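You operate a simulated robot arm through the tools that you are given. There is no shell and no other tool. Be economical: measure what you need, move in short steps, check, and stop when the job is done.

Carry out the task below with a simulated robot arm. There is one attempt and no reset: what you move stays moved.

JOB
Shut the grey cabinet down, vent it and plug port 1.
Fine: red main handle shut, black pressure knob to 0, vent to zero, selector OFF, then the yellow plug in and latched, in that order.

The check looks at the end state, three seconds after you hand in, the way a careful person would. Anything else that was tipped, shoved, dropped, spilled or broken makes it a failure.

ROBOT AND FRAMES
A 6-joint arm with a two-finger parallel gripper, fixed in place. Base frame: the origin is at the foot of the arm, x ahead of it, y to its left, z up; the work surface is at about z = 0.866. Readings come in m, rad, newtons and seconds.
With the tool pointing down near the work surface it reaches from about 0.26 to 0.68 m from the base axis. Its first joint turns from -1.152 to 1.152 rad. Payload 2.9 kg.
The tool frame sits at the grasp point between the pads (the TCP): z along the fingers, y along the line on which they close. The tips reach 0.03 m beyond it. Largest opening 0.11 m; finger width 0.02, thickness 0.01; the body of the gripper, 0.048 by 0.112 m, starts 0.055 m behind the TCP.
Orientation is that of the tool frame in the base frame, as [roll, pitch, yaw] about the fixed x, y, z axes, in that order (R = Rz(yaw) Ry(pitch) Rx(roll)). With the fingers straight down and closing along the base's y, the tool's x points along the base's -x, its y along +y and its z along -z.

CONTROLS
- The arm moves only by the tool servo_tool. Its argument "motion" is a list of rows, each an object (a shift or turn left out is 0, a gripper value left out holds the last) with "xyz": the shift along the tool's x, y, z in units of 40 mm (1.0 is 40 mm), a list of three; "turn": the turn, a rotation vector about the tool's x, y, z in units of 4 degrees (1.0 is 4 degrees), a list of three. In form: [{"xyz": [dx, dy, dz], "turn": [ax, ay, az]}, ...]. A call has 1 to 20 rows; each row shifts and turns the commanded pose from where the row before left it, along the tool's axes as they then stand. "hand" is the opening in per cent of the stroke, from 0 (shut) to 100 (fully open), set as the call begins (left out, the last holds). A call with a number of a shift or a turn outside -1 to 1 is refused whole. Rows are played at 5 a second. More than 0.05 m and 0.15 rad between two rows, or a gripper value outside its range, and nothing of the call is played. A pose out of reach is approached as far as the arm can. The call stops where the force on the tool passes 70 N (or 10 N more than at its start, if that is more) or the arm is blocked; 0.2 s more then pass. The fingers move at their own pace (about 0.108 m/s each) and stop on an object; they squeeze with about 28 N. The grip force told is the motor's: it shows also when the fingers shut on nothing. Time passes only in rows, and 0.2 s behind the last, so rows that do not move let the fingers close. The reply holds the time, the measured pose of the TCP, the force on the tool along the base axes, the opening and the grip force, in the units named above and with some noise, and new pictures: "views" is both (left out), scene, wrist or none.
- Cameras (640 x 400 px; columns grow to the right, rows downward): "scene" is fixed at [0.0959, 0.4525, 1.3901]; the picture's right is [-0.53, -0.85, 0.00], its down [-0.44, 0.28, -0.85] and it looks along [0.72, -0.45, -0.52] (base axes); focal length 259 px, centre (320, 200). "wrist" rides on the gripper at [-0.036, 0, -0.057] in the tool frame; the picture's right is [0.00, -1.00, 0.00], its down [0.97, 0.00, -0.24] and it looks along [0.24, 0.00, 0.97] (tool axes); focal length 218 px, centre (320, 200). There is no depth. A picture from a camera that has moved, and an enlarged one, comes with that camera's place and axes in the base frame and with its lens.
- close_up(camera, box): a new picture of the part [left, top, right, bottom] of that camera's present view, enlarged. The clock stands still meanwhile.
- close_job(): hands the job in; it is judged then, once.

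Work in short steps. Places have to be worked out from the pictures, the camera data and where the tool is seen: move nearer, look again, correct. Check each grasp and each placing, and mend what went wrong. You have 120 turns and 150 pictures in all, those below and enlarged ones among them. Open the gripper and draw the arm clear of the work before you hand the job in, unless the task says otherwise; then end with one line.

The tools are called by a JSON object that holds its "api" and its "payload". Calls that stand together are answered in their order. servo_tool: Moves the arm, as the interface text tells. Its arguments: {"type":"object","properties":{"motion":{"type":"array","items":{"type":"object","properties":{"xyz":{"type":"array","items":{"type":"number"}},"turn":{"type":"array","items":{"type":"number"}}}}},"hand":{"type":"number"},"views":{"type":"string","enum":["both","scene","wrist","none"]}},"required":["motion"]} The other tools are called the same way: close_up (camera, box) takes an enlarged picture of a part of a camera's view; close_job () hands the job in.

At the start:

```text
clock: 0.0
tcp_pos: [0.4218, 0.1782, 1.2275]
tool_rot: [3.142, 0.002, 3.141]
force: [0.9, 0.6, -0.3]
finger_gap: 0.1098
gripper_force: 0.0
```

scene: 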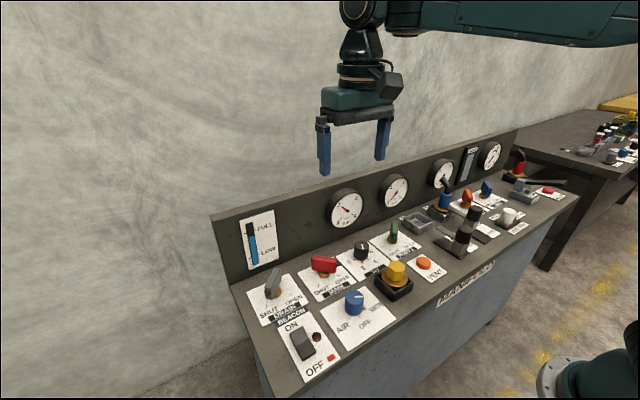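
wrist: 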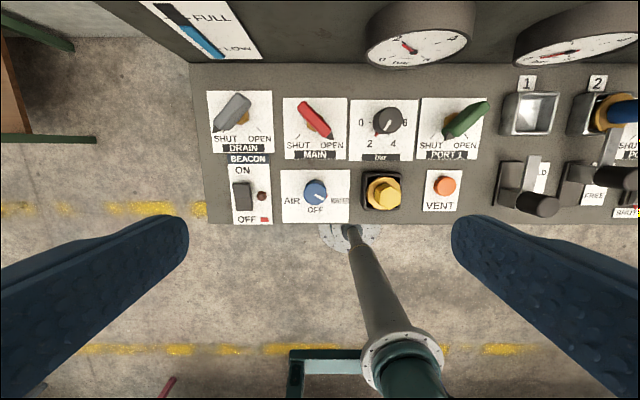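

The wrist view shows the panel with DRAIN, MAIN, pressure knob, PORT 1 valve, beacon, selector, yellow plug and VENT button. I'll enlarge both views to read the labels and states.

{"api": "close_up", "payload": {"camera": "wrist", "box": [190, 70, 510, 230]}}

{"api": "close_up", "payload": {"camera": "scene", "box": [230, 180, 450, 390]}}

{"api": "close_up", "payload": {"camera": "scene", "box": [380, 120, 580, 290]}}

{"api": "close_up", "payload": {"camera": "wrist", "box": [480, 60, 640, 230]}}

```text
2.00 times, centred on (350, 150) of wrist
camera zoom: at [0.4594, 0.1784, 1.2854], right [0.0, -1.0, 0.0], down [-0.97, 0.0, 0.24], along [-0.24, 0.0, -0.97], focal length 436 px, centre (260, 300)
```

zoom: 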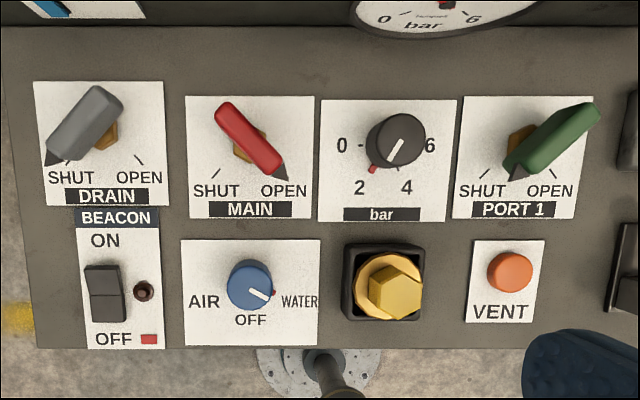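

```text
1.90 times, centred on (340, 285) of scene
camera zoom: at [0.0959, 0.4525, 1.3901], right [-0.53, -0.85, 0.0], down [-0.44, 0.28, -0.85], along [0.72, -0.45, -0.52], focal length 494 px, centre (282, 38)
```

zoom: 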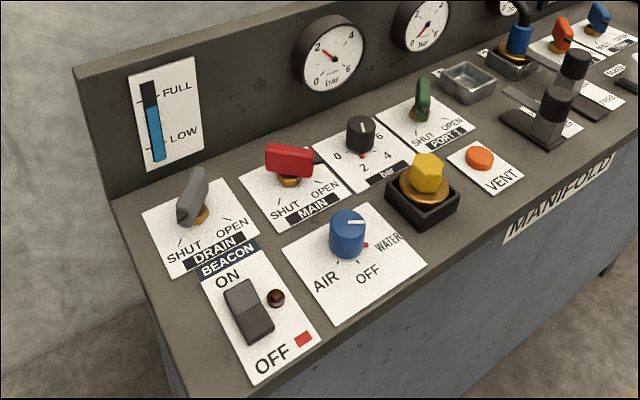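

```text
2.35 times, centred on (480, 205) of scene
camera zoom: at [0.0959, 0.4525, 1.3901], right [-0.53, -0.85, 0.0], down [-0.44, 0.28, -0.85], along [0.72, -0.45, -0.52], focal length 610 px, centre (-56, 188)
```

zoom: 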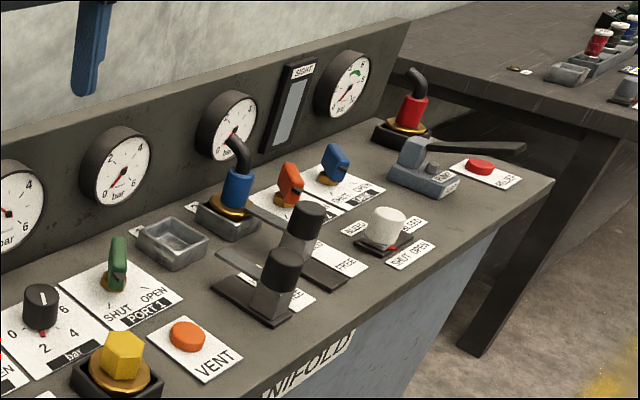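

```text
2.35 times, centred on (560, 145) of wrist
camera zoom: at [0.4594, 0.1784, 1.2854], right [0.0, -1.0, 0.0], down [-0.97, 0.0, 0.24], along [-0.24, 0.0, -0.97], focal length 514 px, centre (-245, 329)
```

zoom: 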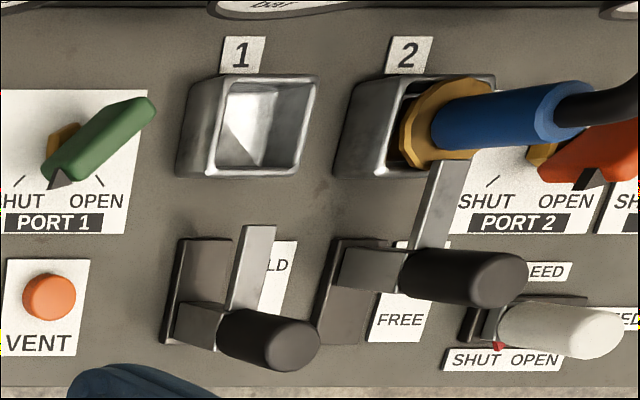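

Two-camera triangulation of VENT gives (0.383, -0.064, 0.87), which agrees with the panel height. MAIN is near (0.50, 0.187). I'll move above it for a closer look.

{"api": "servo_tool", "payload": {"motion": [{"xyz": [-0.39, 0.045, 0.84]}, {"xyz": [-0.39, 0.045, 0.84]}, {"xyz": [-0.39, 0.045, 0.84]}, {"xyz": [-0.39, 0.045, 0.84]}, {"xyz": [-0.39, 0.045, 0.84]}, {"xyz": [0, 0, 0]}]}}

{"api": "close_up", "payload": {"camera": "scene", "box": [310, 130, 510, 255]}}

```text
clock: 1.4
tcp_pos: [0.5005, 0.1874, 1.0615]
tool_rot: [3.14, -0.001, -3.141]
force: [0.2, 0.4, 0.9]
finger_gap: 0.11
gripper_force: 0.0
camera wrist: at [0.5371, 0.1869, 1.1181], right [0.0, -1.0, 0.0], down [-0.97, 0.0, 0.24], along [-0.24, 0.0, -0.97], focal length 218 px, centre (320, 200)
```

scene: 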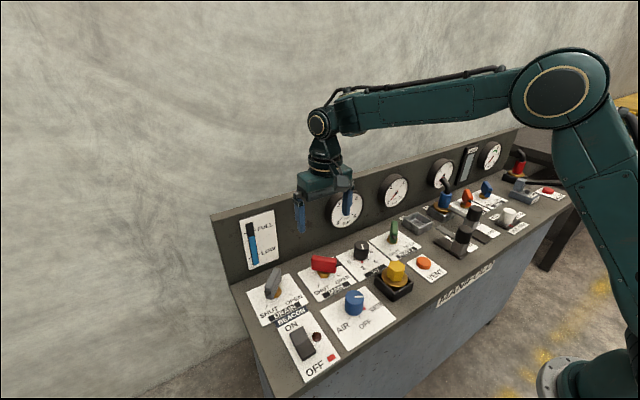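
wrist: 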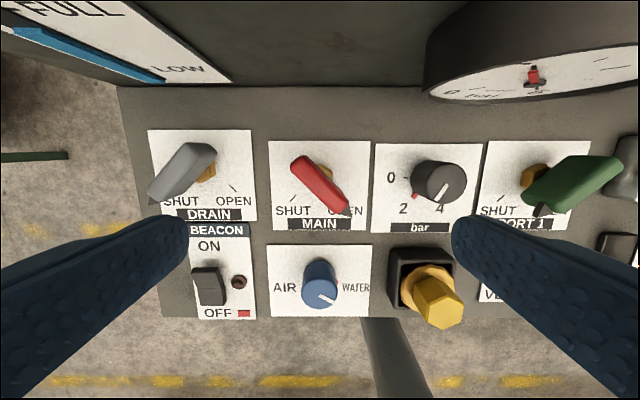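

```text
3.20 times, centred on (410, 192) of scene
camera zoom: at [0.0959, 0.4525, 1.3901], right [-0.53, -0.85, 0.0], down [-0.44, 0.28, -0.85], along [0.72, -0.45, -0.52], focal length 829 px, centre (32, 224)
```

zoom: 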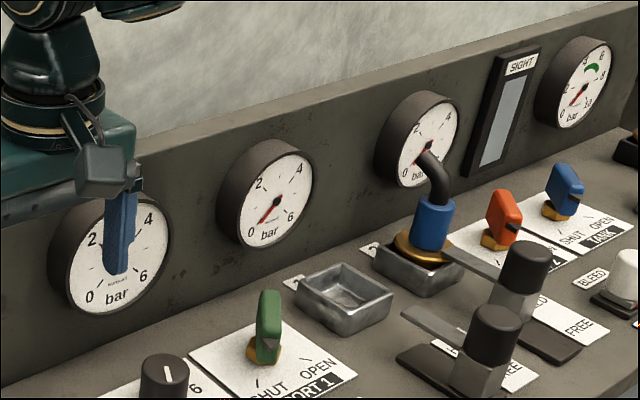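

MAIN is open, with its pointer at OPEN. The handle is centred near (0.501, 0.187, 0.907) and lies at about 45°. I'll turn the tool -45° so the fingers straddle it, and go part of the way down.

{"api": "servo_tool", "payload": {"hand": 65, "motion": [{"turn": [0, 0, -1]}, {"turn": [0, 0, -1]}, {"turn": [0, 0, -1]}, {"turn": [0, 0, -1]}, {"turn": [0, 0, -1]}, {"turn": [0, 0, -1]}, {"turn": [0, 0, -1]}, {"turn": [0, 0, -1]}, {"turn": [0, 0, -1]}, {"turn": [0, 0, -1]}, {"turn": [0, 0, -1.0]}, {"turn": [0, 0, -0.25]}, {"xyz": [0, 0, 0.8]}, {"xyz": [0, 0, 0.8]}, {"xyz": [0, 0, 0]}]}}

{"api": "close_up", "payload": {"camera": "scene", "box": [260, 180, 420, 280]}}

```text
clock: 4.6
tcp_pos: [0.5, 0.188, 0.996]
tool_rot: [-3.14, -0.001, -2.355]
force: [0.2, 0.6, 0.3]
finger_gap: 0.0715
gripper_force: 0.1
camera wrist: at [0.5268, 0.2131, 1.0523], right [0.71, -0.71, 0.0], down [-0.69, -0.69, 0.24], along [-0.17, -0.17, -0.97], focal length 218 px, centre (320, 200)
```

scene: 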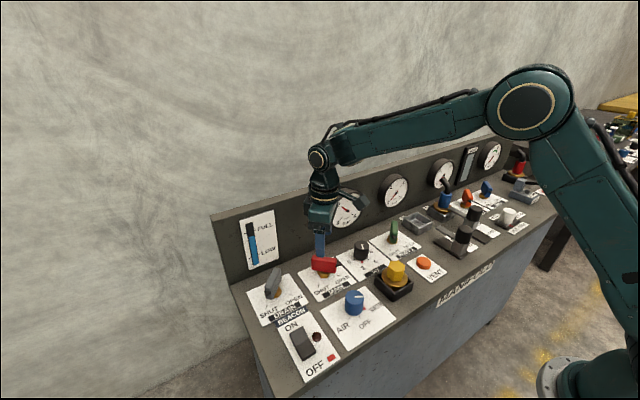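
wrist: 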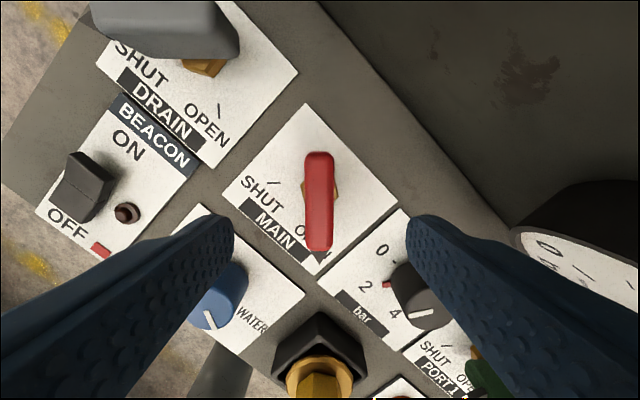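

```text
4.00 times, centred on (340, 230) of scene
camera zoom: at [0.0959, 0.4525, 1.3901], right [-0.53, -0.85, 0.0], down [-0.44, 0.28, -0.85], along [0.72, -0.45, -0.52], focal length 1036 px, centre (240, 80)
```

zoom: 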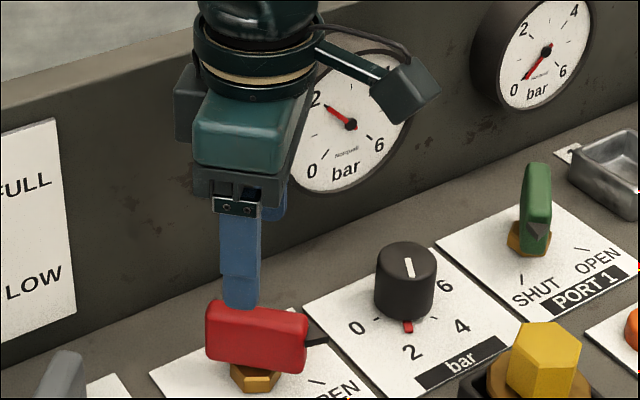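

The bar is straight between the fingers and centred on the TCP. I'll descend to z ≈ 0.914 and close.

{"api": "servo_tool", "payload": {"motion": [{"xyz": [-0.05, 0, 0.7]}, {"xyz": [0, 0, 0.7]}, {"xyz": [0, 0, 0.65]}, {"xyz": [0, 0, 0]}], "views": "none"}}

{"api": "servo_tool", "payload": {"hand": 0, "motion": [{}, {}, {}, {}]}}

```text
clock: 5.6
tcp_pos: [0.5032, 0.1888, 0.9134]
tool_rot: [3.141, 0.0, -2.357]
force: [-0.8, -0.6, 0.4]
finger_gap: 0.0714
gripper_force: 0.1
```

```text
clock: 6.6
tcp_pos: [0.503, 0.1899, 0.9138]
tool_rot: [3.14, -0.001, -2.354]
force: [-13.4, 12.2, 0.8]
finger_gap: 0.019
gripper_force: 44.9
camera wrist: at [0.5287, 0.2155, 0.9706], right [0.71, -0.7, 0.0], down [-0.68, -0.69, 0.24], along [-0.17, -0.17, -0.97], focal length 218 px, centre (320, 200)
```

scene: 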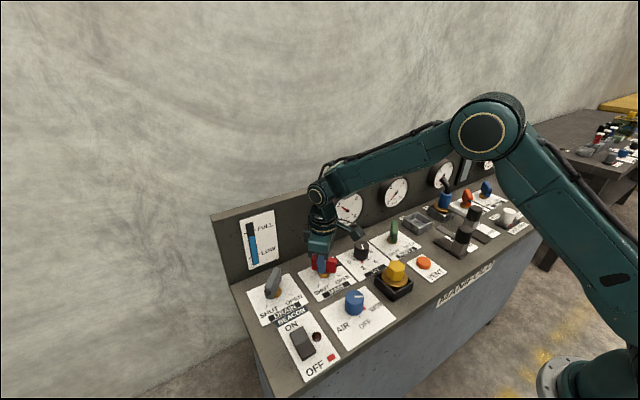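
wrist: 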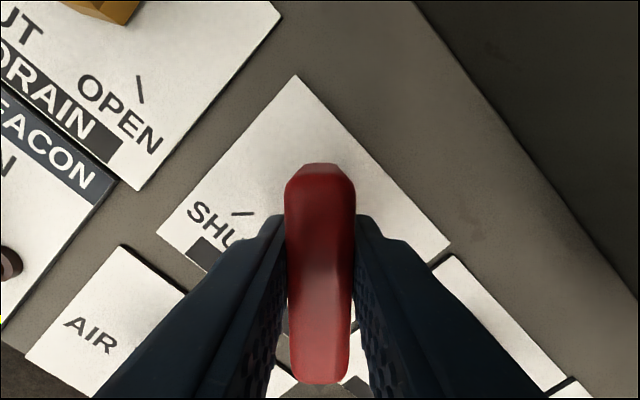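

The handle is gripped, with a gap of 19 mm. I'll ease off the side load and turn clockwise, first 60° and then the rest.

{"api": "servo_tool", "payload": {"motion": [{"xyz": [0, 0.03, 0]}, {"turn": [0, 0, 1]}, {"turn": [0, 0, 1]}, {"turn": [0, 0, 1]}, {"turn": [0, 0, 1]}, {"turn": [0, 0, 1]}, {"turn": [0, 0, 1]}, {"turn": [0, 0, 1]}, {"turn": [0, 0, 1]}, {"turn": [0, 0, 1]}, {"turn": [0, 0, 1]}, {"turn": [0, 0, 1]}, {"turn": [0, 0, 1]}, {"turn": [0, 0, 1]}, {"turn": [0, 0, 1]}, {"turn": [0, 0, 1]}], "views": "wrist"}}

```text
clock: 10.0
tcp_pos: [0.5031, 0.1872, 0.9146]
tool_rot: [-3.139, 0.004, 2.873]
force: [24.2, -23.3, -24.3]
finger_gap: 0.0189
gripper_force: 44.6
camera wrist: at [0.5384, 0.1773, 0.9709], right [-0.27, -0.96, 0.0], down [-0.94, 0.26, 0.24], along [-0.23, 0.06, -0.97], focal length 218 px, centre (320, 200)
```

wrist: 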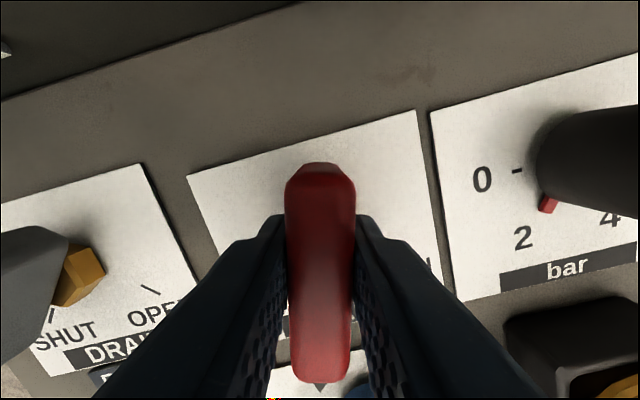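

It turned smoothly. I'll relieve the side load a little and turn the remaining 30°.

{"api": "servo_tool", "payload": {"motion": [{"xyz": [-0.03, -0.02, 0.03]}, {"turn": [0, 0, 1]}, {"turn": [0, 0, 1]}, {"turn": [0, 0, 1]}, {"turn": [0, 0, 1]}, {"turn": [0, 0, 1]}, {"turn": [0, 0, 1]}, {"turn": [0, 0, 1]}, {"turn": [0, 0, 0.7]}, {}], "views": "both"}}

```text
clock: 12.2
tcp_pos: [0.5011, 0.1844, 0.9163]
tool_rot: [-3.14, 0.001, 2.336]
force: [-7.9, -34.2, 18.7]
finger_gap: 0.0189
gripper_force: 44.7
camera wrist: at [0.528, 0.1597, 0.9709], right [-0.72, -0.69, 0.0], down [-0.67, 0.7, 0.24], along [-0.17, 0.17, -0.97], focal length 218 px, centre (320, 200)
```

scene: 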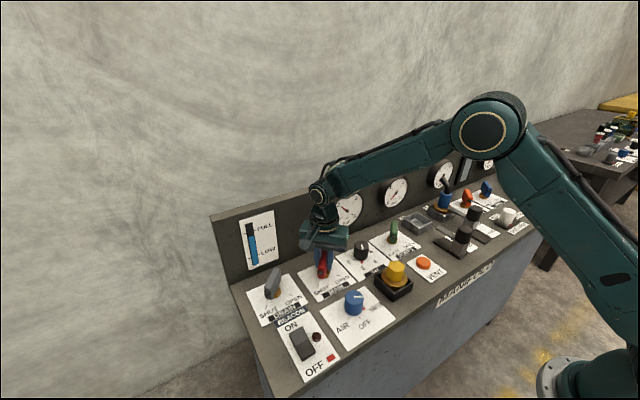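
wrist: 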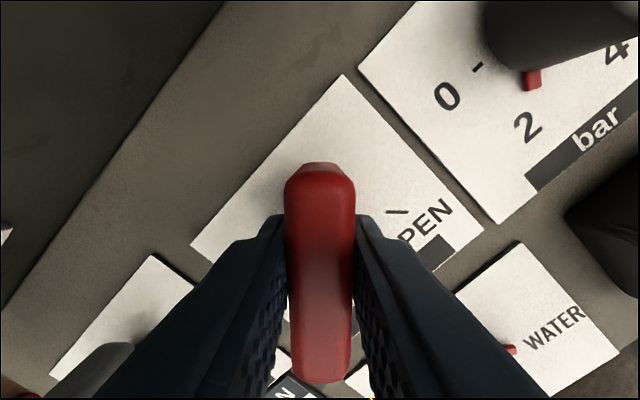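

It has turned 91° in total. I'll release and rise to check.

{"api": "servo_tool", "payload": {"hand": 65, "motion": [{}, {}, {"xyz": [0, 0, -0.9]}, {"xyz": [0, 0, -0.9]}, {"xyz": [0, 0, -0.9]}, {"xyz": [0, 0, -0.9]}, {"turn": [0, 0, -1]}, {"turn": [0, 0, -1]}, {"turn": [0, 0, -1]}, {"turn": [0, 0, -1]}, {"turn": [0, 0, -1]}, {"turn": [0, 0, -1]}, {"turn": [0, 0, -1]}, {"turn": [0, 0, -1]}, {"turn": [0, 0, -1]}, {"turn": [0, 0, -1]}, {"turn": [0, 0, -1]}, {"turn": [0, 0, -0.5]}, {}], "views": "wrist"}}

{"api": "close_up", "payload": {"camera": "scene", "box": [260, 160, 480, 310]}}

```text
clock: 16.2
tcp_pos: [0.503, 0.1893, 1.0559]
tool_rot: [-3.142, 0.0, -3.138]
force: [0.0, -0.1, -0.3]
finger_gap: 0.0716
gripper_force: 0.0
camera wrist: at [0.5391, 0.189, 1.114], right [0.01, -1.0, 0.0], down [-0.97, 0.0, 0.24], along [-0.24, 0.0, -0.97], focal length 218 px, centre (320, 200)
```

wrist: 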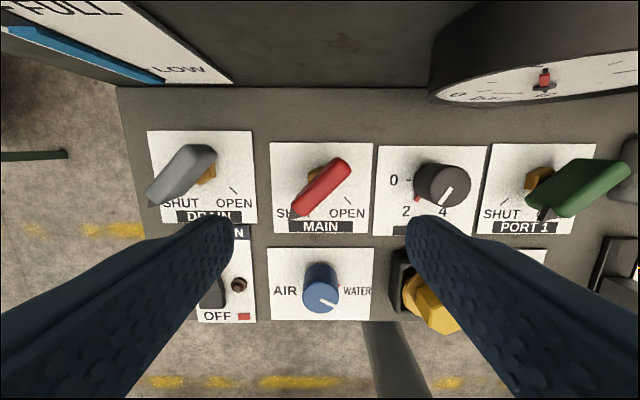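

```text
2.67 times, centred on (370, 235) of scene
camera zoom: at [0.0959, 0.4525, 1.3901], right [-0.53, -0.85, 0.0], down [-0.44, 0.28, -0.85], along [0.72, -0.45, -0.52], focal length 691 px, centre (187, 107)
```

zoom: 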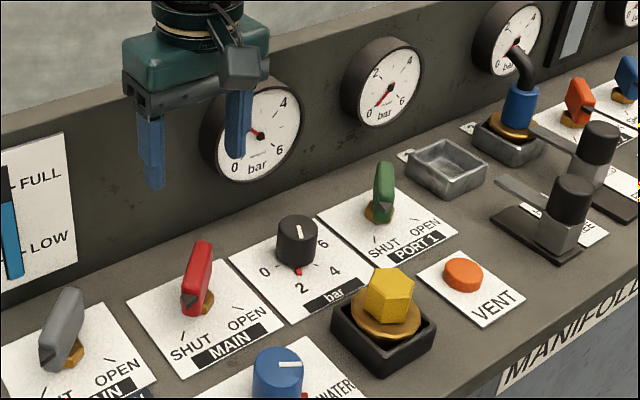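

MAIN now points at SHUT, like DRAIN. Next is the black knob, estimated at (0.50, 0.069, top ≈ 0.91). I'll move above it for a closer view.

{"api": "servo_tool", "payload": {"motion": [{"xyz": [0, -1, 0]}, {"xyz": [0, -1, 0]}, {"xyz": [0.05, -1, 0]}, {"xyz": [0, 0, 0.7]}, {"xyz": [0, 0, 0.7]}, {}], "views": "wrist"}}

{"api": "close_up", "payload": {"camera": "wrist", "box": [240, 100, 400, 220]}}

{"api": "close_up", "payload": {"camera": "scene", "box": [300, 160, 460, 280]}}

```text
clock: 17.6
tcp_pos: [0.5002, 0.0688, 1.0]
tool_rot: [-3.14, 0.0, -3.137]
force: [0.1, -0.1, 0.6]
finger_gap: 0.0715
gripper_force: 0.1
camera wrist: at [0.5372, 0.068, 1.0557], right [0.0, -1.0, 0.0], down [-0.97, 0.0, 0.24], along [-0.24, 0.0, -0.97], focal length 218 px, centre (320, 200)
```

wrist: 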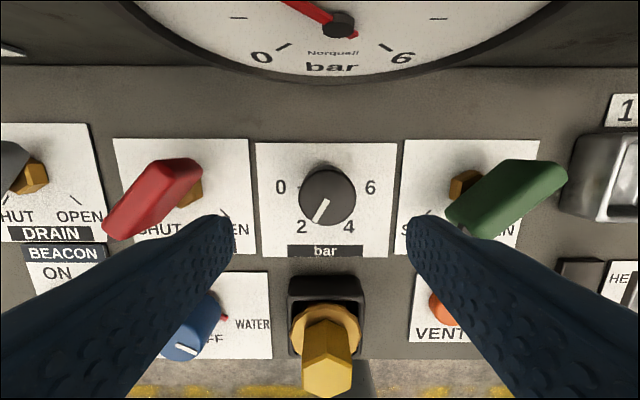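

```text
3.33 times, centred on (320, 160) of wrist
camera zoom: at [0.5372, 0.068, 1.0557], right [0.0, -1.0, 0.0], down [-0.97, 0.0, 0.24], along [-0.24, 0.0, -0.97], focal length 728 px, centre (320, 333)
```

zoom: 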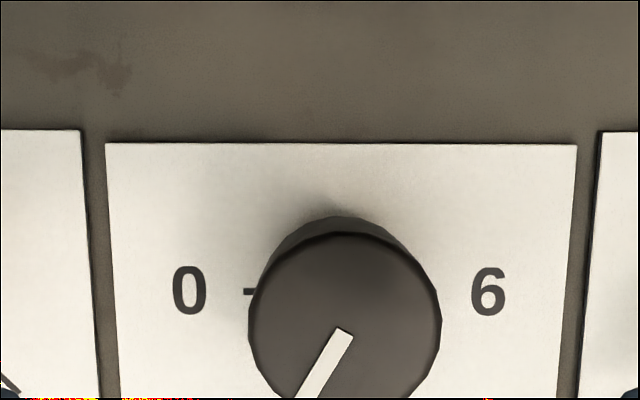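

```text
3.33 times, centred on (380, 220) of scene
camera zoom: at [0.0959, 0.4525, 1.3901], right [-0.53, -0.85, 0.0], down [-0.44, 0.28, -0.85], along [0.72, -0.45, -0.52], focal length 864 px, centre (120, 133)
```

zoom: 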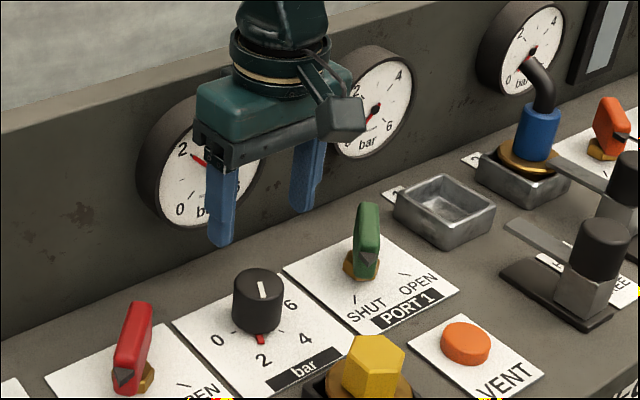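

The knob is centred at about (0.5025, 0.0635) and set to 2. The "0" mark lies exactly toward +y, so it needs about 60° clockwise. I'll pre-rotate -30°, descend around it and close.

{"api": "servo_tool", "payload": {"motion": [{"xyz": [-0.0575, -0.1325, 0]}, {"turn": [0, 0, -1]}, {"turn": [0, 0, -1]}, {"turn": [0, 0, -1]}, {"turn": [0, 0, -1]}, {"turn": [0, 0, -1]}, {"turn": [0, 0, -1]}, {"turn": [0, 0, -1]}, {"turn": [0, 0, -0.5]}, {"xyz": [0, 0, 0.8]}, {"xyz": [0, 0, 0.8]}, {"xyz": [0, 0, 0.75]}, {}], "views": "wrist"}}

{"api": "servo_tool", "payload": {"hand": 0, "motion": [{}, {}, {}, {}], "views": "wrist"}}

```text
clock: 20.4
tcp_pos: [0.5038, 0.0645, 0.9079]
tool_rot: [3.141, 0.0, -2.613]
force: [-0.6, -0.4, 0.1]
finger_gap: 0.0716
gripper_force: 0.1
camera wrist: at [0.5357, 0.0823, 0.9642], right [0.5, -0.86, 0.0], down [-0.84, -0.49, 0.24], along [-0.21, -0.12, -0.97], focal length 218 px, centre (320, 200)
```

wrist: 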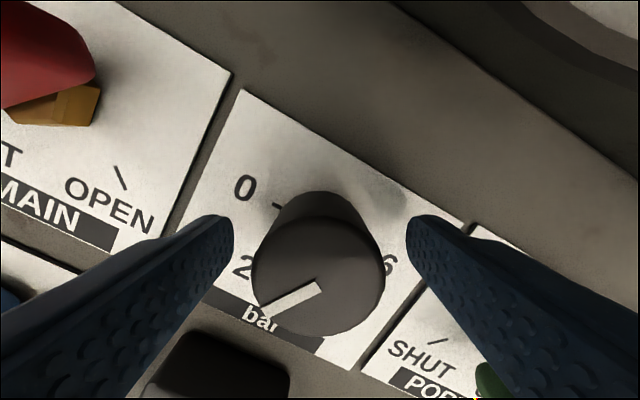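

```text
clock: 21.4
tcp_pos: [0.5041, 0.0641, 0.9089]
tool_rot: [3.141, -0.001, -2.612]
force: [-3.8, 6.9, -2.7]
finger_gap: 0.0414
gripper_force: 44.5
camera wrist: at [0.5354, 0.0828, 0.9642], right [0.5, -0.86, 0.0], down [-0.84, -0.49, 0.24], along [-0.21, -0.12, -0.97], focal length 218 px, centre (320, 200)
```

wrist: 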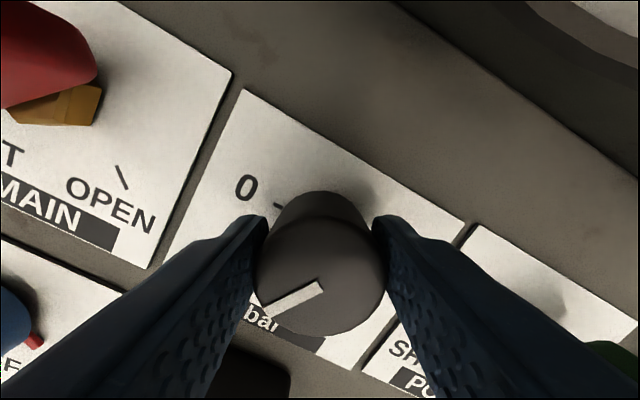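

The knob is gripped, 41 mm wide. I'll turn it 60° clockwise.

{"api": "servo_tool", "payload": {"motion": [{"turn": [0, 0, 1]}, {"turn": [0, 0, 1]}, {"turn": [0, 0, 1]}, {"turn": [0, 0, 1]}, {"turn": [0, 0, 1]}, {"turn": [0, 0, 1]}, {"turn": [0, 0, 1]}, {"turn": [0, 0, 1]}, {"turn": [0, 0, 1]}, {"turn": [0, 0, 1]}, {"turn": [0, 0, 1]}, {"turn": [0, 0, 1]}, {"turn": [0, 0, 1]}, {"turn": [0, 0, 1]}, {"turn": [0, 0, 0.6]}, {}], "views": "wrist"}}

```text
clock: 24.8
tcp_pos: [0.5039, 0.0603, 0.9088]
tool_rot: [-3.139, 0.0, 2.644]
force: [11.3, -23.1, 0.0]
finger_gap: 0.0416
gripper_force: 45.5
camera wrist: at [0.5359, 0.0437, 0.9643], right [-0.48, -0.88, 0.0], down [-0.85, 0.46, 0.24], along [-0.21, 0.11, -0.97], focal length 218 px, centre (320, 200)
```

wrist: 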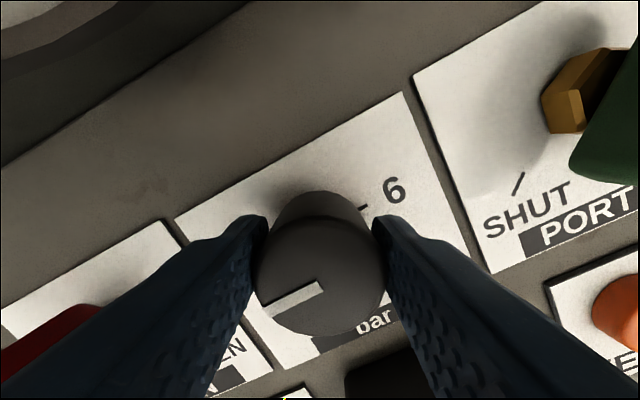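

It turned about 59°. I'll release and look from above.

{"api": "servo_tool", "payload": {"hand": 65, "motion": [{}, {}, {"xyz": [0, 0, -0.8]}, {"xyz": [0, 0, -0.8]}, {"xyz": [0, 0, -0.8]}, {"turn": [0, 0, -1]}, {"turn": [0, 0, -1]}, {"turn": [0, 0, -1]}, {"turn": [0, 0, -1]}, {"turn": [0, 0, -1]}, {"turn": [0, 0, -1]}, {"turn": [0, 0, -1]}, {"turn": [0, 0, -0.3]}, {}], "views": "none"}}

{"api": "close_up", "payload": {"camera": "wrist", "box": [240, 130, 400, 260]}}

{"api": "close_up", "payload": {"camera": "scene", "box": [320, 180, 440, 280]}}

```text
clock: 27.8
tcp_pos: [0.5025, 0.0645, 1.0039]
tool_rot: [-3.14, -0.001, -3.123]
force: [-1.1, 0.2, 0.4]
finger_gap: 0.0716
gripper_force: 0.1
```

```text
3.08 times, centred on (320, 195) of wrist
camera zoom: at [0.5399, 0.0642, 1.0601], right [0.02, -1.0, 0.0], down [-0.97, -0.02, 0.24], along [-0.24, 0.0, -0.97], focal length 672 px, centre (320, 215)
```

zoom: 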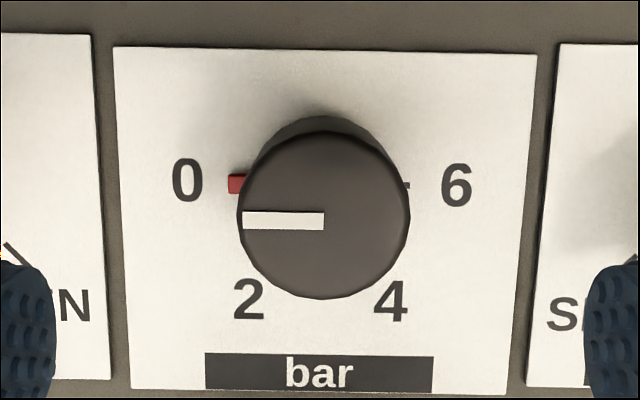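

```text
4.00 times, centred on (380, 230) of scene
camera zoom: at [0.0959, 0.4525, 1.3901], right [-0.53, -0.85, 0.0], down [-0.44, 0.28, -0.85], along [0.72, -0.45, -0.52], focal length 1036 px, centre (80, 80)
```

zoom: 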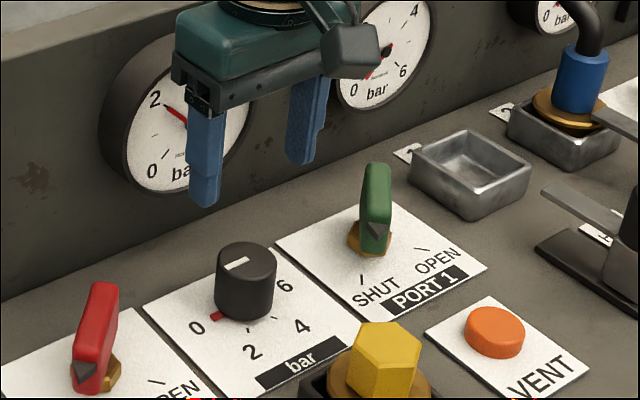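

The knob is exactly on 0. Next is VENT: I'll close the fingers and hover over the button.

{"api": "servo_tool", "payload": {"hand": 0, "motion": [{"xyz": [0, -0.8, 0], "turn": [0, 0, 0.26]}, {"xyz": [0, -0.8, 0]}, {"xyz": [0.5, -0.8, 0]}, {"xyz": [0.6, -0.8, 0]}, {"xyz": [0.95, 0, 0]}, {"xyz": [0.95, 0, 0]}, {}], "views": "both"}}

```text
clock: 29.4
tcp_pos: [0.3803, -0.0643, 1.0043]
tool_rot: [-3.141, -0.001, -3.141]
force: [-0.2, 0.0, -0.4]
finger_gap: 0.0
gripper_force: 28.1
camera wrist: at [0.4182, -0.0646, 1.0604], right [0.0, -1.0, 0.0], down [-0.97, 0.0, 0.24], along [-0.24, 0.0, -0.97], focal length 218 px, centre (320, 200)
```

scene: 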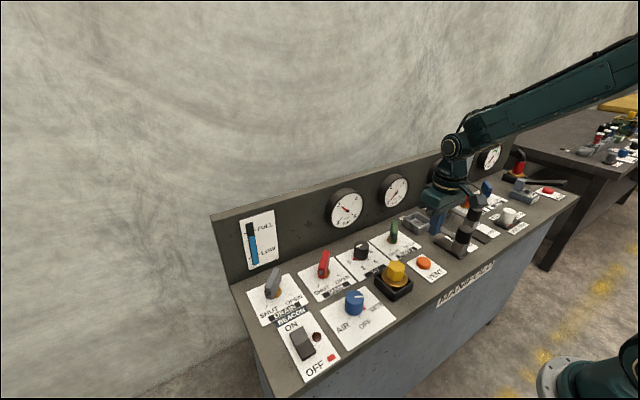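
wrist: 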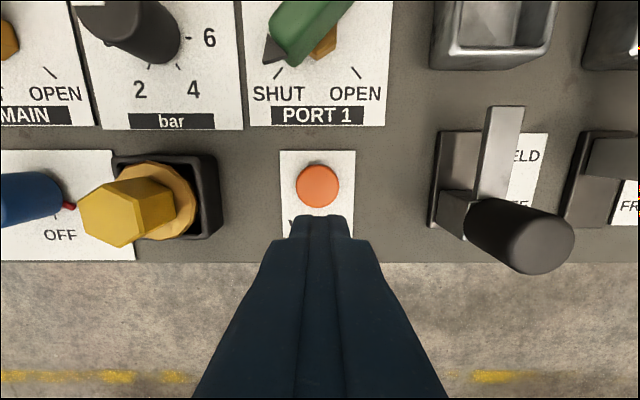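

The button is at (0.385, -0.063). The gripper body is wide along y near the plug, so I'll rotate 90° before going down.

{"api": "servo_tool", "payload": {"motion": [{"xyz": [-0.12, 0.03, 0], "turn": [0, 0, 1]}, {"turn": [0, 0, 1]}, {"turn": [0, 0, 1]}, {"turn": [0, 0, 1]}, {"turn": [0, 0, 1]}, {"turn": [0, 0, 1]}, {"turn": [0, 0, 1]}, {"turn": [0, 0, 1]}, {"turn": [0, 0, 1]}, {"turn": [0, 0, 1]}, {"turn": [0, 0, 1]}, {"turn": [0, 0, 1]}, {"turn": [0, 0, 1]}, {"turn": [0, 0, 1]}, {"turn": [0, 0, 1]}, {"turn": [0, 0, 1]}, {"turn": [0, 0, 1]}, {"turn": [0, 0, 1]}, {"turn": [0, 0, 1]}, {"turn": [0, 0, 1]}], "views": "none"}}

{"api": "servo_tool", "payload": {"motion": [{"turn": [0, 0, 1]}, {"turn": [0, 0, 1]}, {"turn": [0, 0, 0.5]}, {"xyz": [0, 0, 0.8]}, {"xyz": [0, 0, 0.8]}, {}], "views": "both"}}

{"api": "close_up", "payload": {"camera": "scene", "box": [370, 190, 490, 290]}}

```text
clock: 33.6
tcp_pos: [0.3871, -0.0641, 1.0049]
tool_rot: [-3.141, 0.001, 1.742]
force: [0.3, -0.1, 1.1]
finger_gap: 0.0
gripper_force: 28.0
```

```text
clock: 35.0
tcp_pos: [0.3875, -0.0624, 0.9382]
tool_rot: [3.141, 0.0, 1.571]
force: [-0.6, 0.0, 0.7]
finger_gap: 0.0001
gripper_force: 28.1
camera wrist: at [0.3882, -0.0982, 0.9945], right [-1.0, 0.0, 0.0], down [0.0, 0.97, 0.24], along [0.0, 0.24, -0.97], focal length 218 px, centre (320, 200)
```

scene: 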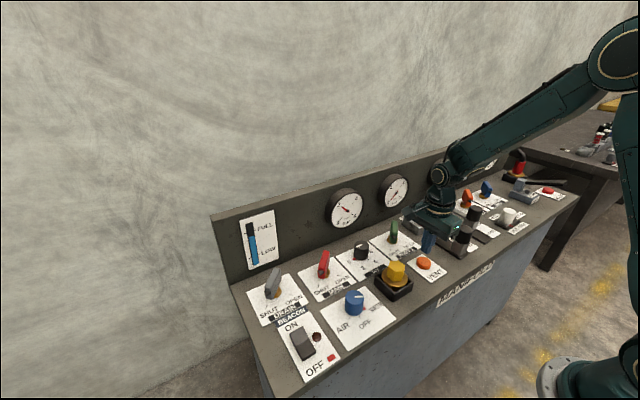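
wrist: 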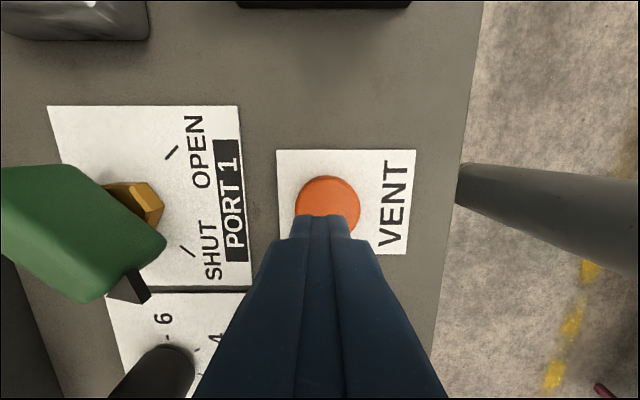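

```text
4.00 times, centred on (430, 240) of scene
camera zoom: at [0.0959, 0.4525, 1.3901], right [-0.53, -0.85, 0.0], down [-0.44, 0.28, -0.85], along [0.72, -0.45, -0.52], focal length 1036 px, centre (-120, 40)
```

zoom: 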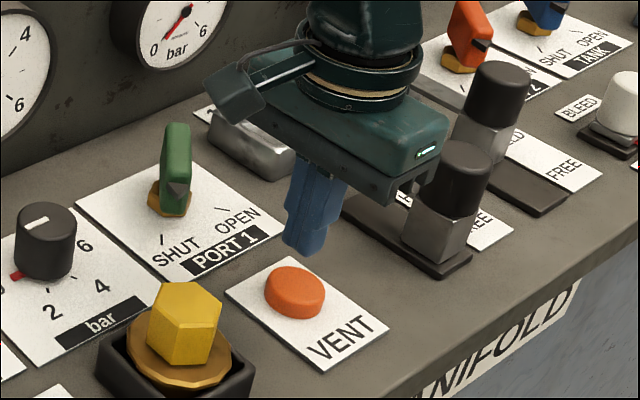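

The button centre is at about (0.384, -0.067). I'll shift slightly and press down gradually.

{"api": "servo_tool", "payload": {"motion": [{"xyz": [-0.12, -0.08, 0]}, {"xyz": [0, 0, 0.4]}, {"xyz": [0, 0, 0.1]}, {"xyz": [0, 0, 0.1]}, {}], "views": "scene"}}

```text
clock: 36.2
tcp_pos: [0.3838, -0.0673, 0.9151]
tool_rot: [-3.141, 0.0, 1.57]
force: [0.5, -0.7, 0.6]
finger_gap: 0.0
gripper_force: 28.4
```

scene: 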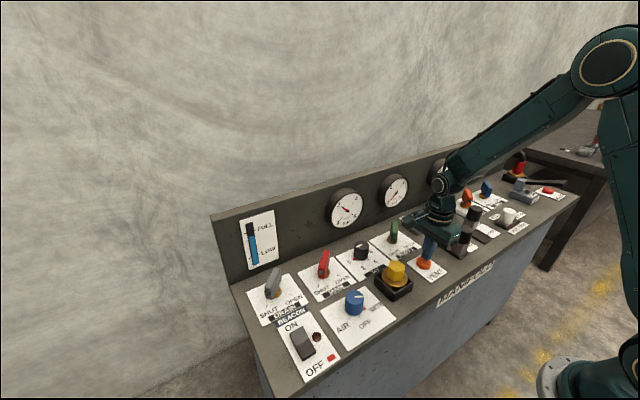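

No contact yet. I'll continue in small steps.

{"api": "servo_tool", "payload": {"motion": [{"xyz": [0, 0, 0.05]}, {"xyz": [0, 0, 0.05]}, {"xyz": [0, 0, 0.05]}, {"xyz": [0, 0, 0.05]}, {}, {}], "views": "none"}}

{"api": "close_up", "payload": {"camera": "scene", "box": [310, 160, 470, 290]}}

```text
clock: 37.6
tcp_pos: [0.3848, -0.0682, 0.908]
tool_rot: [3.141, 0.0, 1.57]
force: [0.5, 0.7, 1.1]
finger_gap: 0.0001
gripper_force: 28.1
```

```text
3.08 times, centred on (390, 225) of scene
camera zoom: at [0.0959, 0.4525, 1.3901], right [-0.53, -0.85, 0.0], down [-0.44, 0.28, -0.85], along [0.72, -0.45, -0.52], focal length 797 px, centre (105, 123)
```

zoom: 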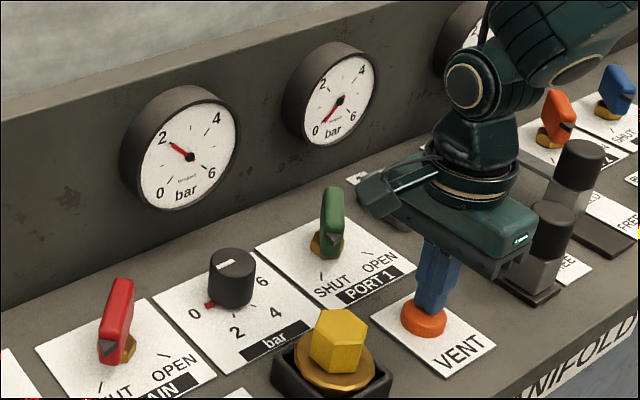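

{"api": "servo_tool", "payload": {"motion": [{"xyz": [0, 0, 0.05]}, {"xyz": [0, 0, 0.05]}, {"xyz": [0, 0, 0.05]}, {}, {}, {}, {}, {}], "views": "none"}}

{"api": "close_up", "payload": {"camera": "scene", "box": [310, 160, 470, 290]}}

```text
clock: 39.4
tcp_pos: [0.3849, -0.0681, 0.9013]
tool_rot: [-3.141, 0.0, 1.571]
force: [2.0, -0.3, 3.2]
finger_gap: 0.0
gripper_force: 27.7
```

```text
3.08 times, centred on (390, 225) of scene
camera zoom: at [0.0959, 0.4525, 1.3901], right [-0.53, -0.85, 0.0], down [-0.44, 0.28, -0.85], along [0.72, -0.45, -0.52], focal length 797 px, centre (105, 123)
```

zoom: 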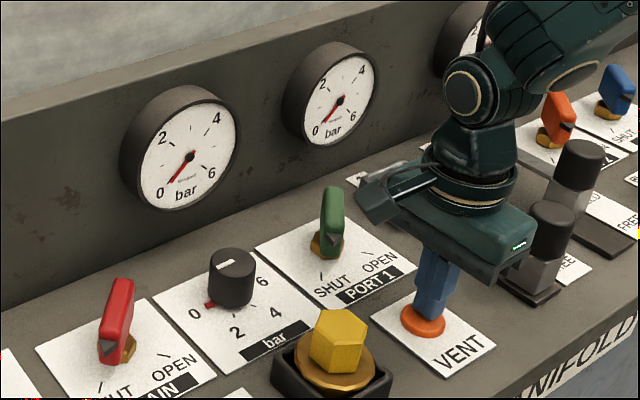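

The button is pressed and gauge 1 is dropping. I'll hold it until the gauge reads a true zero.

{"api": "servo_tool", "payload": {"motion": [{}, {}, {}, {}, {}, {}, {}, {}, {}, {}, {}, {}, {}, {}, {}, {}, {}, {}, {}, {}], "views": "none"}}

{"api": "close_up", "payload": {"camera": "scene", "box": [310, 170, 420, 240]}}

```text
clock: 43.6
tcp_pos: [0.3847, -0.0687, 0.9018]
tool_rot: [-3.14, 0.001, 1.571]
force: [-0.6, 0.3, 3.0]
finger_gap: 0.0
gripper_force: 28.3
```

```text
5.71 times, centred on (365, 205) of scene
camera zoom: at [0.0958, 0.4525, 1.3901], right [-0.53, -0.85, 0.0], down [-0.44, 0.28, -0.85], along [0.72, -0.45, -0.52], focal length 1481 px, centre (63, 171)
```

zoom: 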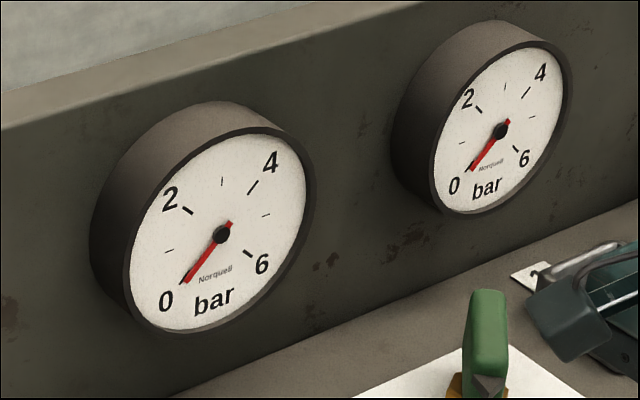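

Both gauges read zero. I'll lift off and move toward the blue selector at about (0.379, 0.189), rotating back on the way.

{"api": "servo_tool", "payload": {"motion": [{"xyz": [0, 0, -0.3]}, {"xyz": [0, 0, -0.9]}, {"xyz": [0, 0, -0.9]}, {"xyz": [0, 0, -0.9]}, {"turn": [0, 0, -1]}, {"turn": [0, 0, -1]}, {"turn": [0, 0, -1]}, {"turn": [0, 0, -1]}, {"turn": [0, 0, -1]}, {"turn": [0, 0, -1]}, {"turn": [0, 0, -1]}, {"turn": [0, 0, -1]}, {"turn": [0, 0, -1]}, {"turn": [0, 0, -1]}, {"turn": [0, 0, -1]}, {"turn": [0, 0, -1]}, {"turn": [0, 0, -1]}, {"turn": [0, 0, -1]}, {"turn": [0, 0, -1]}, {"turn": [0, 0, -1]}], "views": "none"}}

{"api": "servo_tool", "payload": {"hand": 65, "motion": [{"turn": [0, 0, -1]}, {"turn": [0, 0, -1]}, {"turn": [0, 0, -1]}, {"turn": [0, 0, -1]}, {"turn": [0, 0, -1]}, {"turn": [0, 0, -1]}, {"turn": [0, 0, -0.5]}, {"xyz": [0, 0.92, 0]}, {"xyz": [0, 0.92, 0]}, {"xyz": [0, 0.92, 0]}, {"xyz": [0, 0.92, 0]}, {"xyz": [0, 0.92, 0]}, {"xyz": [0, 0.92, 0]}, {"xyz": [0, 0.92, 0]}, {}], "views": "both"}}

{"api": "close_up", "payload": {"camera": "scene", "box": [280, 170, 440, 330]}}

```text
clock: 47.8
tcp_pos: [0.3854, -0.0681, 1.0216]
tool_rot: [3.141, 0.002, 2.69]
force: [-0.3, -0.2, 0.2]
finger_gap: 0.0
gripper_force: 28.1
```

```text
clock: 51.0
tcp_pos: [0.3836, 0.1887, 1.0216]
tool_rot: [-3.141, -0.001, 3.141]
force: [0.3, -1.3, -0.6]
finger_gap: 0.0716
gripper_force: 0.0
camera wrist: at [0.4208, 0.1887, 1.0776], right [0.0, -1.0, 0.0], down [-0.97, 0.0, 0.24], along [-0.24, 0.0, -0.97], focal length 218 px, centre (320, 200)
```

scene: 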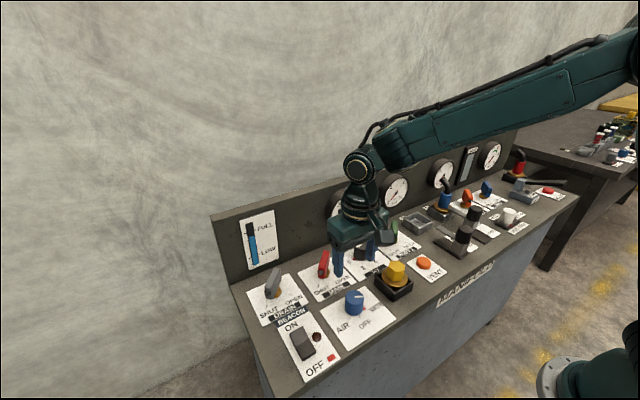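
wrist: 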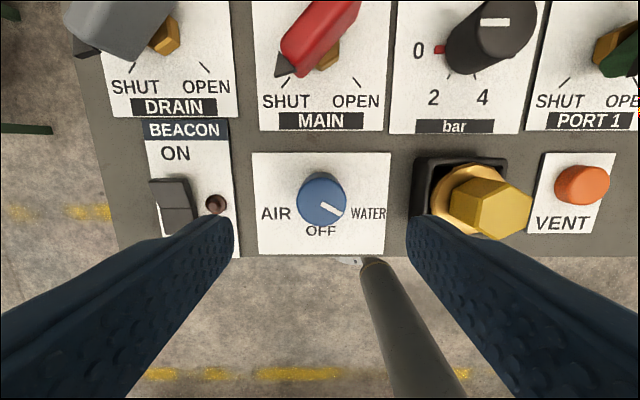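

```text
2.50 times, centred on (360, 250) of scene
camera zoom: at [0.0959, 0.4525, 1.3901], right [-0.53, -0.85, 0.0], down [-0.44, 0.28, -0.85], along [0.72, -0.45, -0.52], focal length 648 px, centre (220, 75)
```

zoom: 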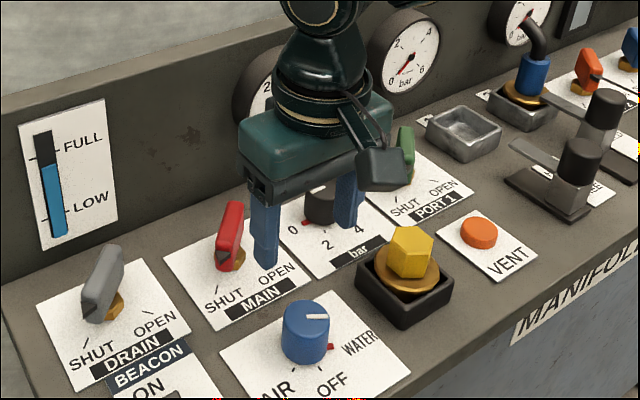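

The selector points to WATER, 30° below right, so OFF is 60° clockwise. The knob centre is at about (0.378, 0.188). I'll pre-rotate -30°, descend and grip.

{"api": "servo_tool", "payload": {"motion": [{"xyz": [0.14, 0, 0]}, {"turn": [0, 0, -1]}, {"turn": [0, 0, -1]}, {"turn": [0, 0, -1]}, {"turn": [0, 0, -1]}, {"turn": [0, 0, -1]}, {"turn": [0, 0, -1]}, {"turn": [0, 0, -1]}, {"turn": [0, 0, -0.5]}, {"xyz": [0, 0, 0.8]}, {"xyz": [0, 0, 0.8]}, {"xyz": [0, 0, 0.6]}, {"xyz": [0, 0, 0.6]}, {}], "views": "wrist"}}

{"api": "servo_tool", "payload": {"hand": 0, "motion": [{}, {}, {}, {}], "views": "wrist"}}

```text
clock: 54.0
tcp_pos: [0.3798, 0.1907, 0.9098]
tool_rot: [3.141, 0.0, -2.617]
force: [-0.5, -0.3, -0.3]
finger_gap: 0.0714
gripper_force: 0.1
camera wrist: at [0.4126, 0.2081, 0.9667], right [0.5, -0.87, 0.0], down [-0.84, -0.49, 0.24], along [-0.21, -0.12, -0.97], focal length 218 px, centre (320, 200)
```

wrist: 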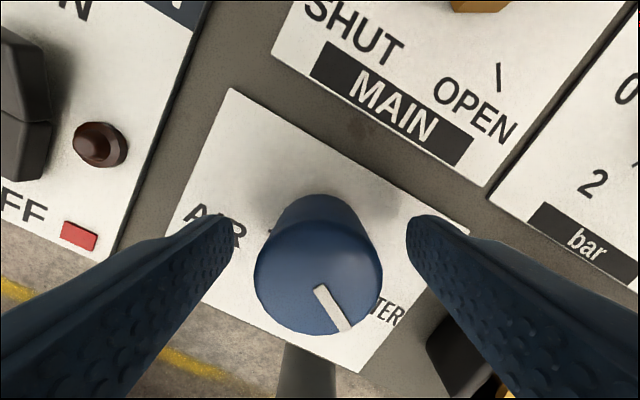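

```text
clock: 55.0
tcp_pos: [0.38, 0.1911, 0.9109]
tool_rot: [3.141, 0.001, -2.616]
force: [-3.8, 7.7, -6.3]
finger_gap: 0.0419
gripper_force: 44.9
camera wrist: at [0.4124, 0.2087, 0.9668], right [0.5, -0.87, 0.0], down [-0.84, -0.49, 0.24], along [-0.21, -0.12, -0.97], focal length 218 px, centre (320, 200)
```

wrist: 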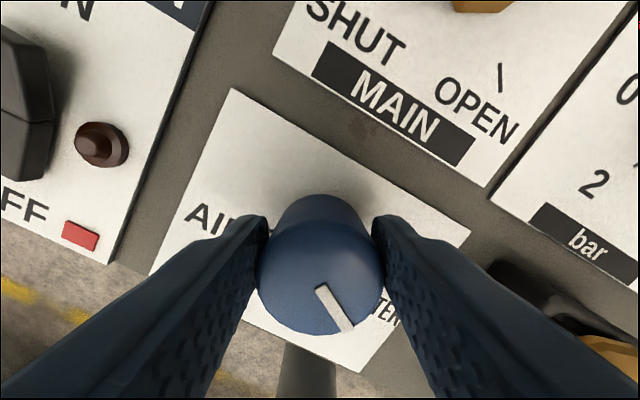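

The selector is gripped. I'll turn it 60° clockwise, release, rise and check.

{"api": "servo_tool", "payload": {"motion": [{"turn": [0, 0, 1]}, {"turn": [0, 0, 1]}, {"turn": [0, 0, 1]}, {"turn": [0, 0, 1]}, {"turn": [0, 0, 1]}, {"turn": [0, 0, 1]}, {"turn": [0, 0, 1]}, {"turn": [0, 0, 1]}, {"turn": [0, 0, 1]}, {"turn": [0, 0, 1]}, {"turn": [0, 0, 1]}, {"turn": [0, 0, 1]}, {"turn": [0, 0, 1]}, {"turn": [0, 0, 1]}, {"turn": [0, 0, 1]}, {}], "views": "none"}}

{"api": "servo_tool", "payload": {"hand": 65, "motion": [{}, {}, {"xyz": [0, 0, -0.8]}, {"xyz": [0, 0, -0.8]}, {"xyz": [0, 0, -0.8]}, {"xyz": [0, 0, -0.8]}, {"turn": [0, 0, -1]}, {"turn": [0, 0, -1]}, {"turn": [0, 0, -1]}, {"turn": [0, 0, -1]}, {"turn": [0, 0, -1]}, {"turn": [0, 0, -1]}, {"turn": [0, 0, -1]}, {"turn": [0, 0, -0.5]}, {}], "views": "both"}}

{"api": "close_up", "payload": {"camera": "wrist", "box": [240, 130, 400, 260]}}

```text
clock: 58.4
tcp_pos: [0.3798, 0.1845, 0.9097]
tool_rot: [-3.135, 0.005, 2.608]
force: [-5.6, -39.5, 37.7]
finger_gap: 0.0418
gripper_force: 45.0
```

```text
clock: 61.6
tcp_pos: [0.3789, 0.1896, 1.0373]
tool_rot: [3.141, -0.001, -3.141]
force: [0.5, -0.7, -0.9]
finger_gap: 0.0714
gripper_force: 0.0
camera wrist: at [0.4162, 0.1895, 1.0937], right [0.0, -1.0, 0.0], down [-0.97, 0.0, 0.24], along [-0.24, 0.0, -0.97], focal length 218 px, centre (320, 200)
```

scene: 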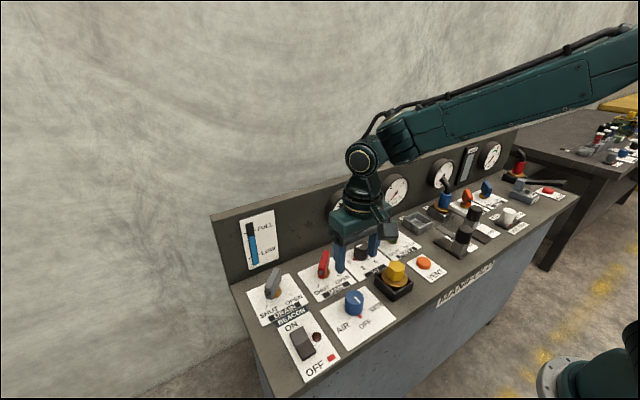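
wrist: 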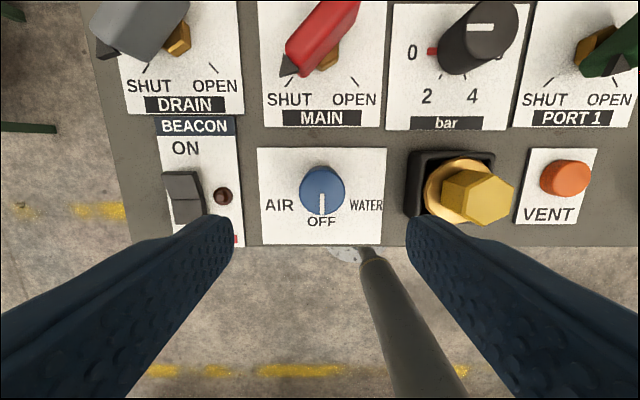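

```text
3.08 times, centred on (320, 195) of wrist
camera zoom: at [0.4162, 0.1895, 1.0937], right [0.0, -1.0, 0.0], down [-0.97, 0.0, 0.24], along [-0.24, 0.0, -0.97], focal length 672 px, centre (320, 215)
```

zoom: 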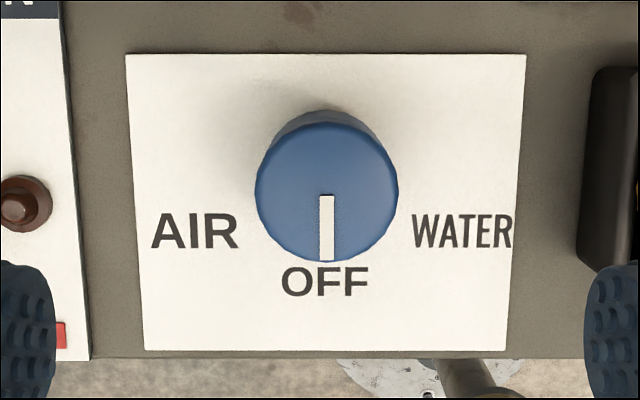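

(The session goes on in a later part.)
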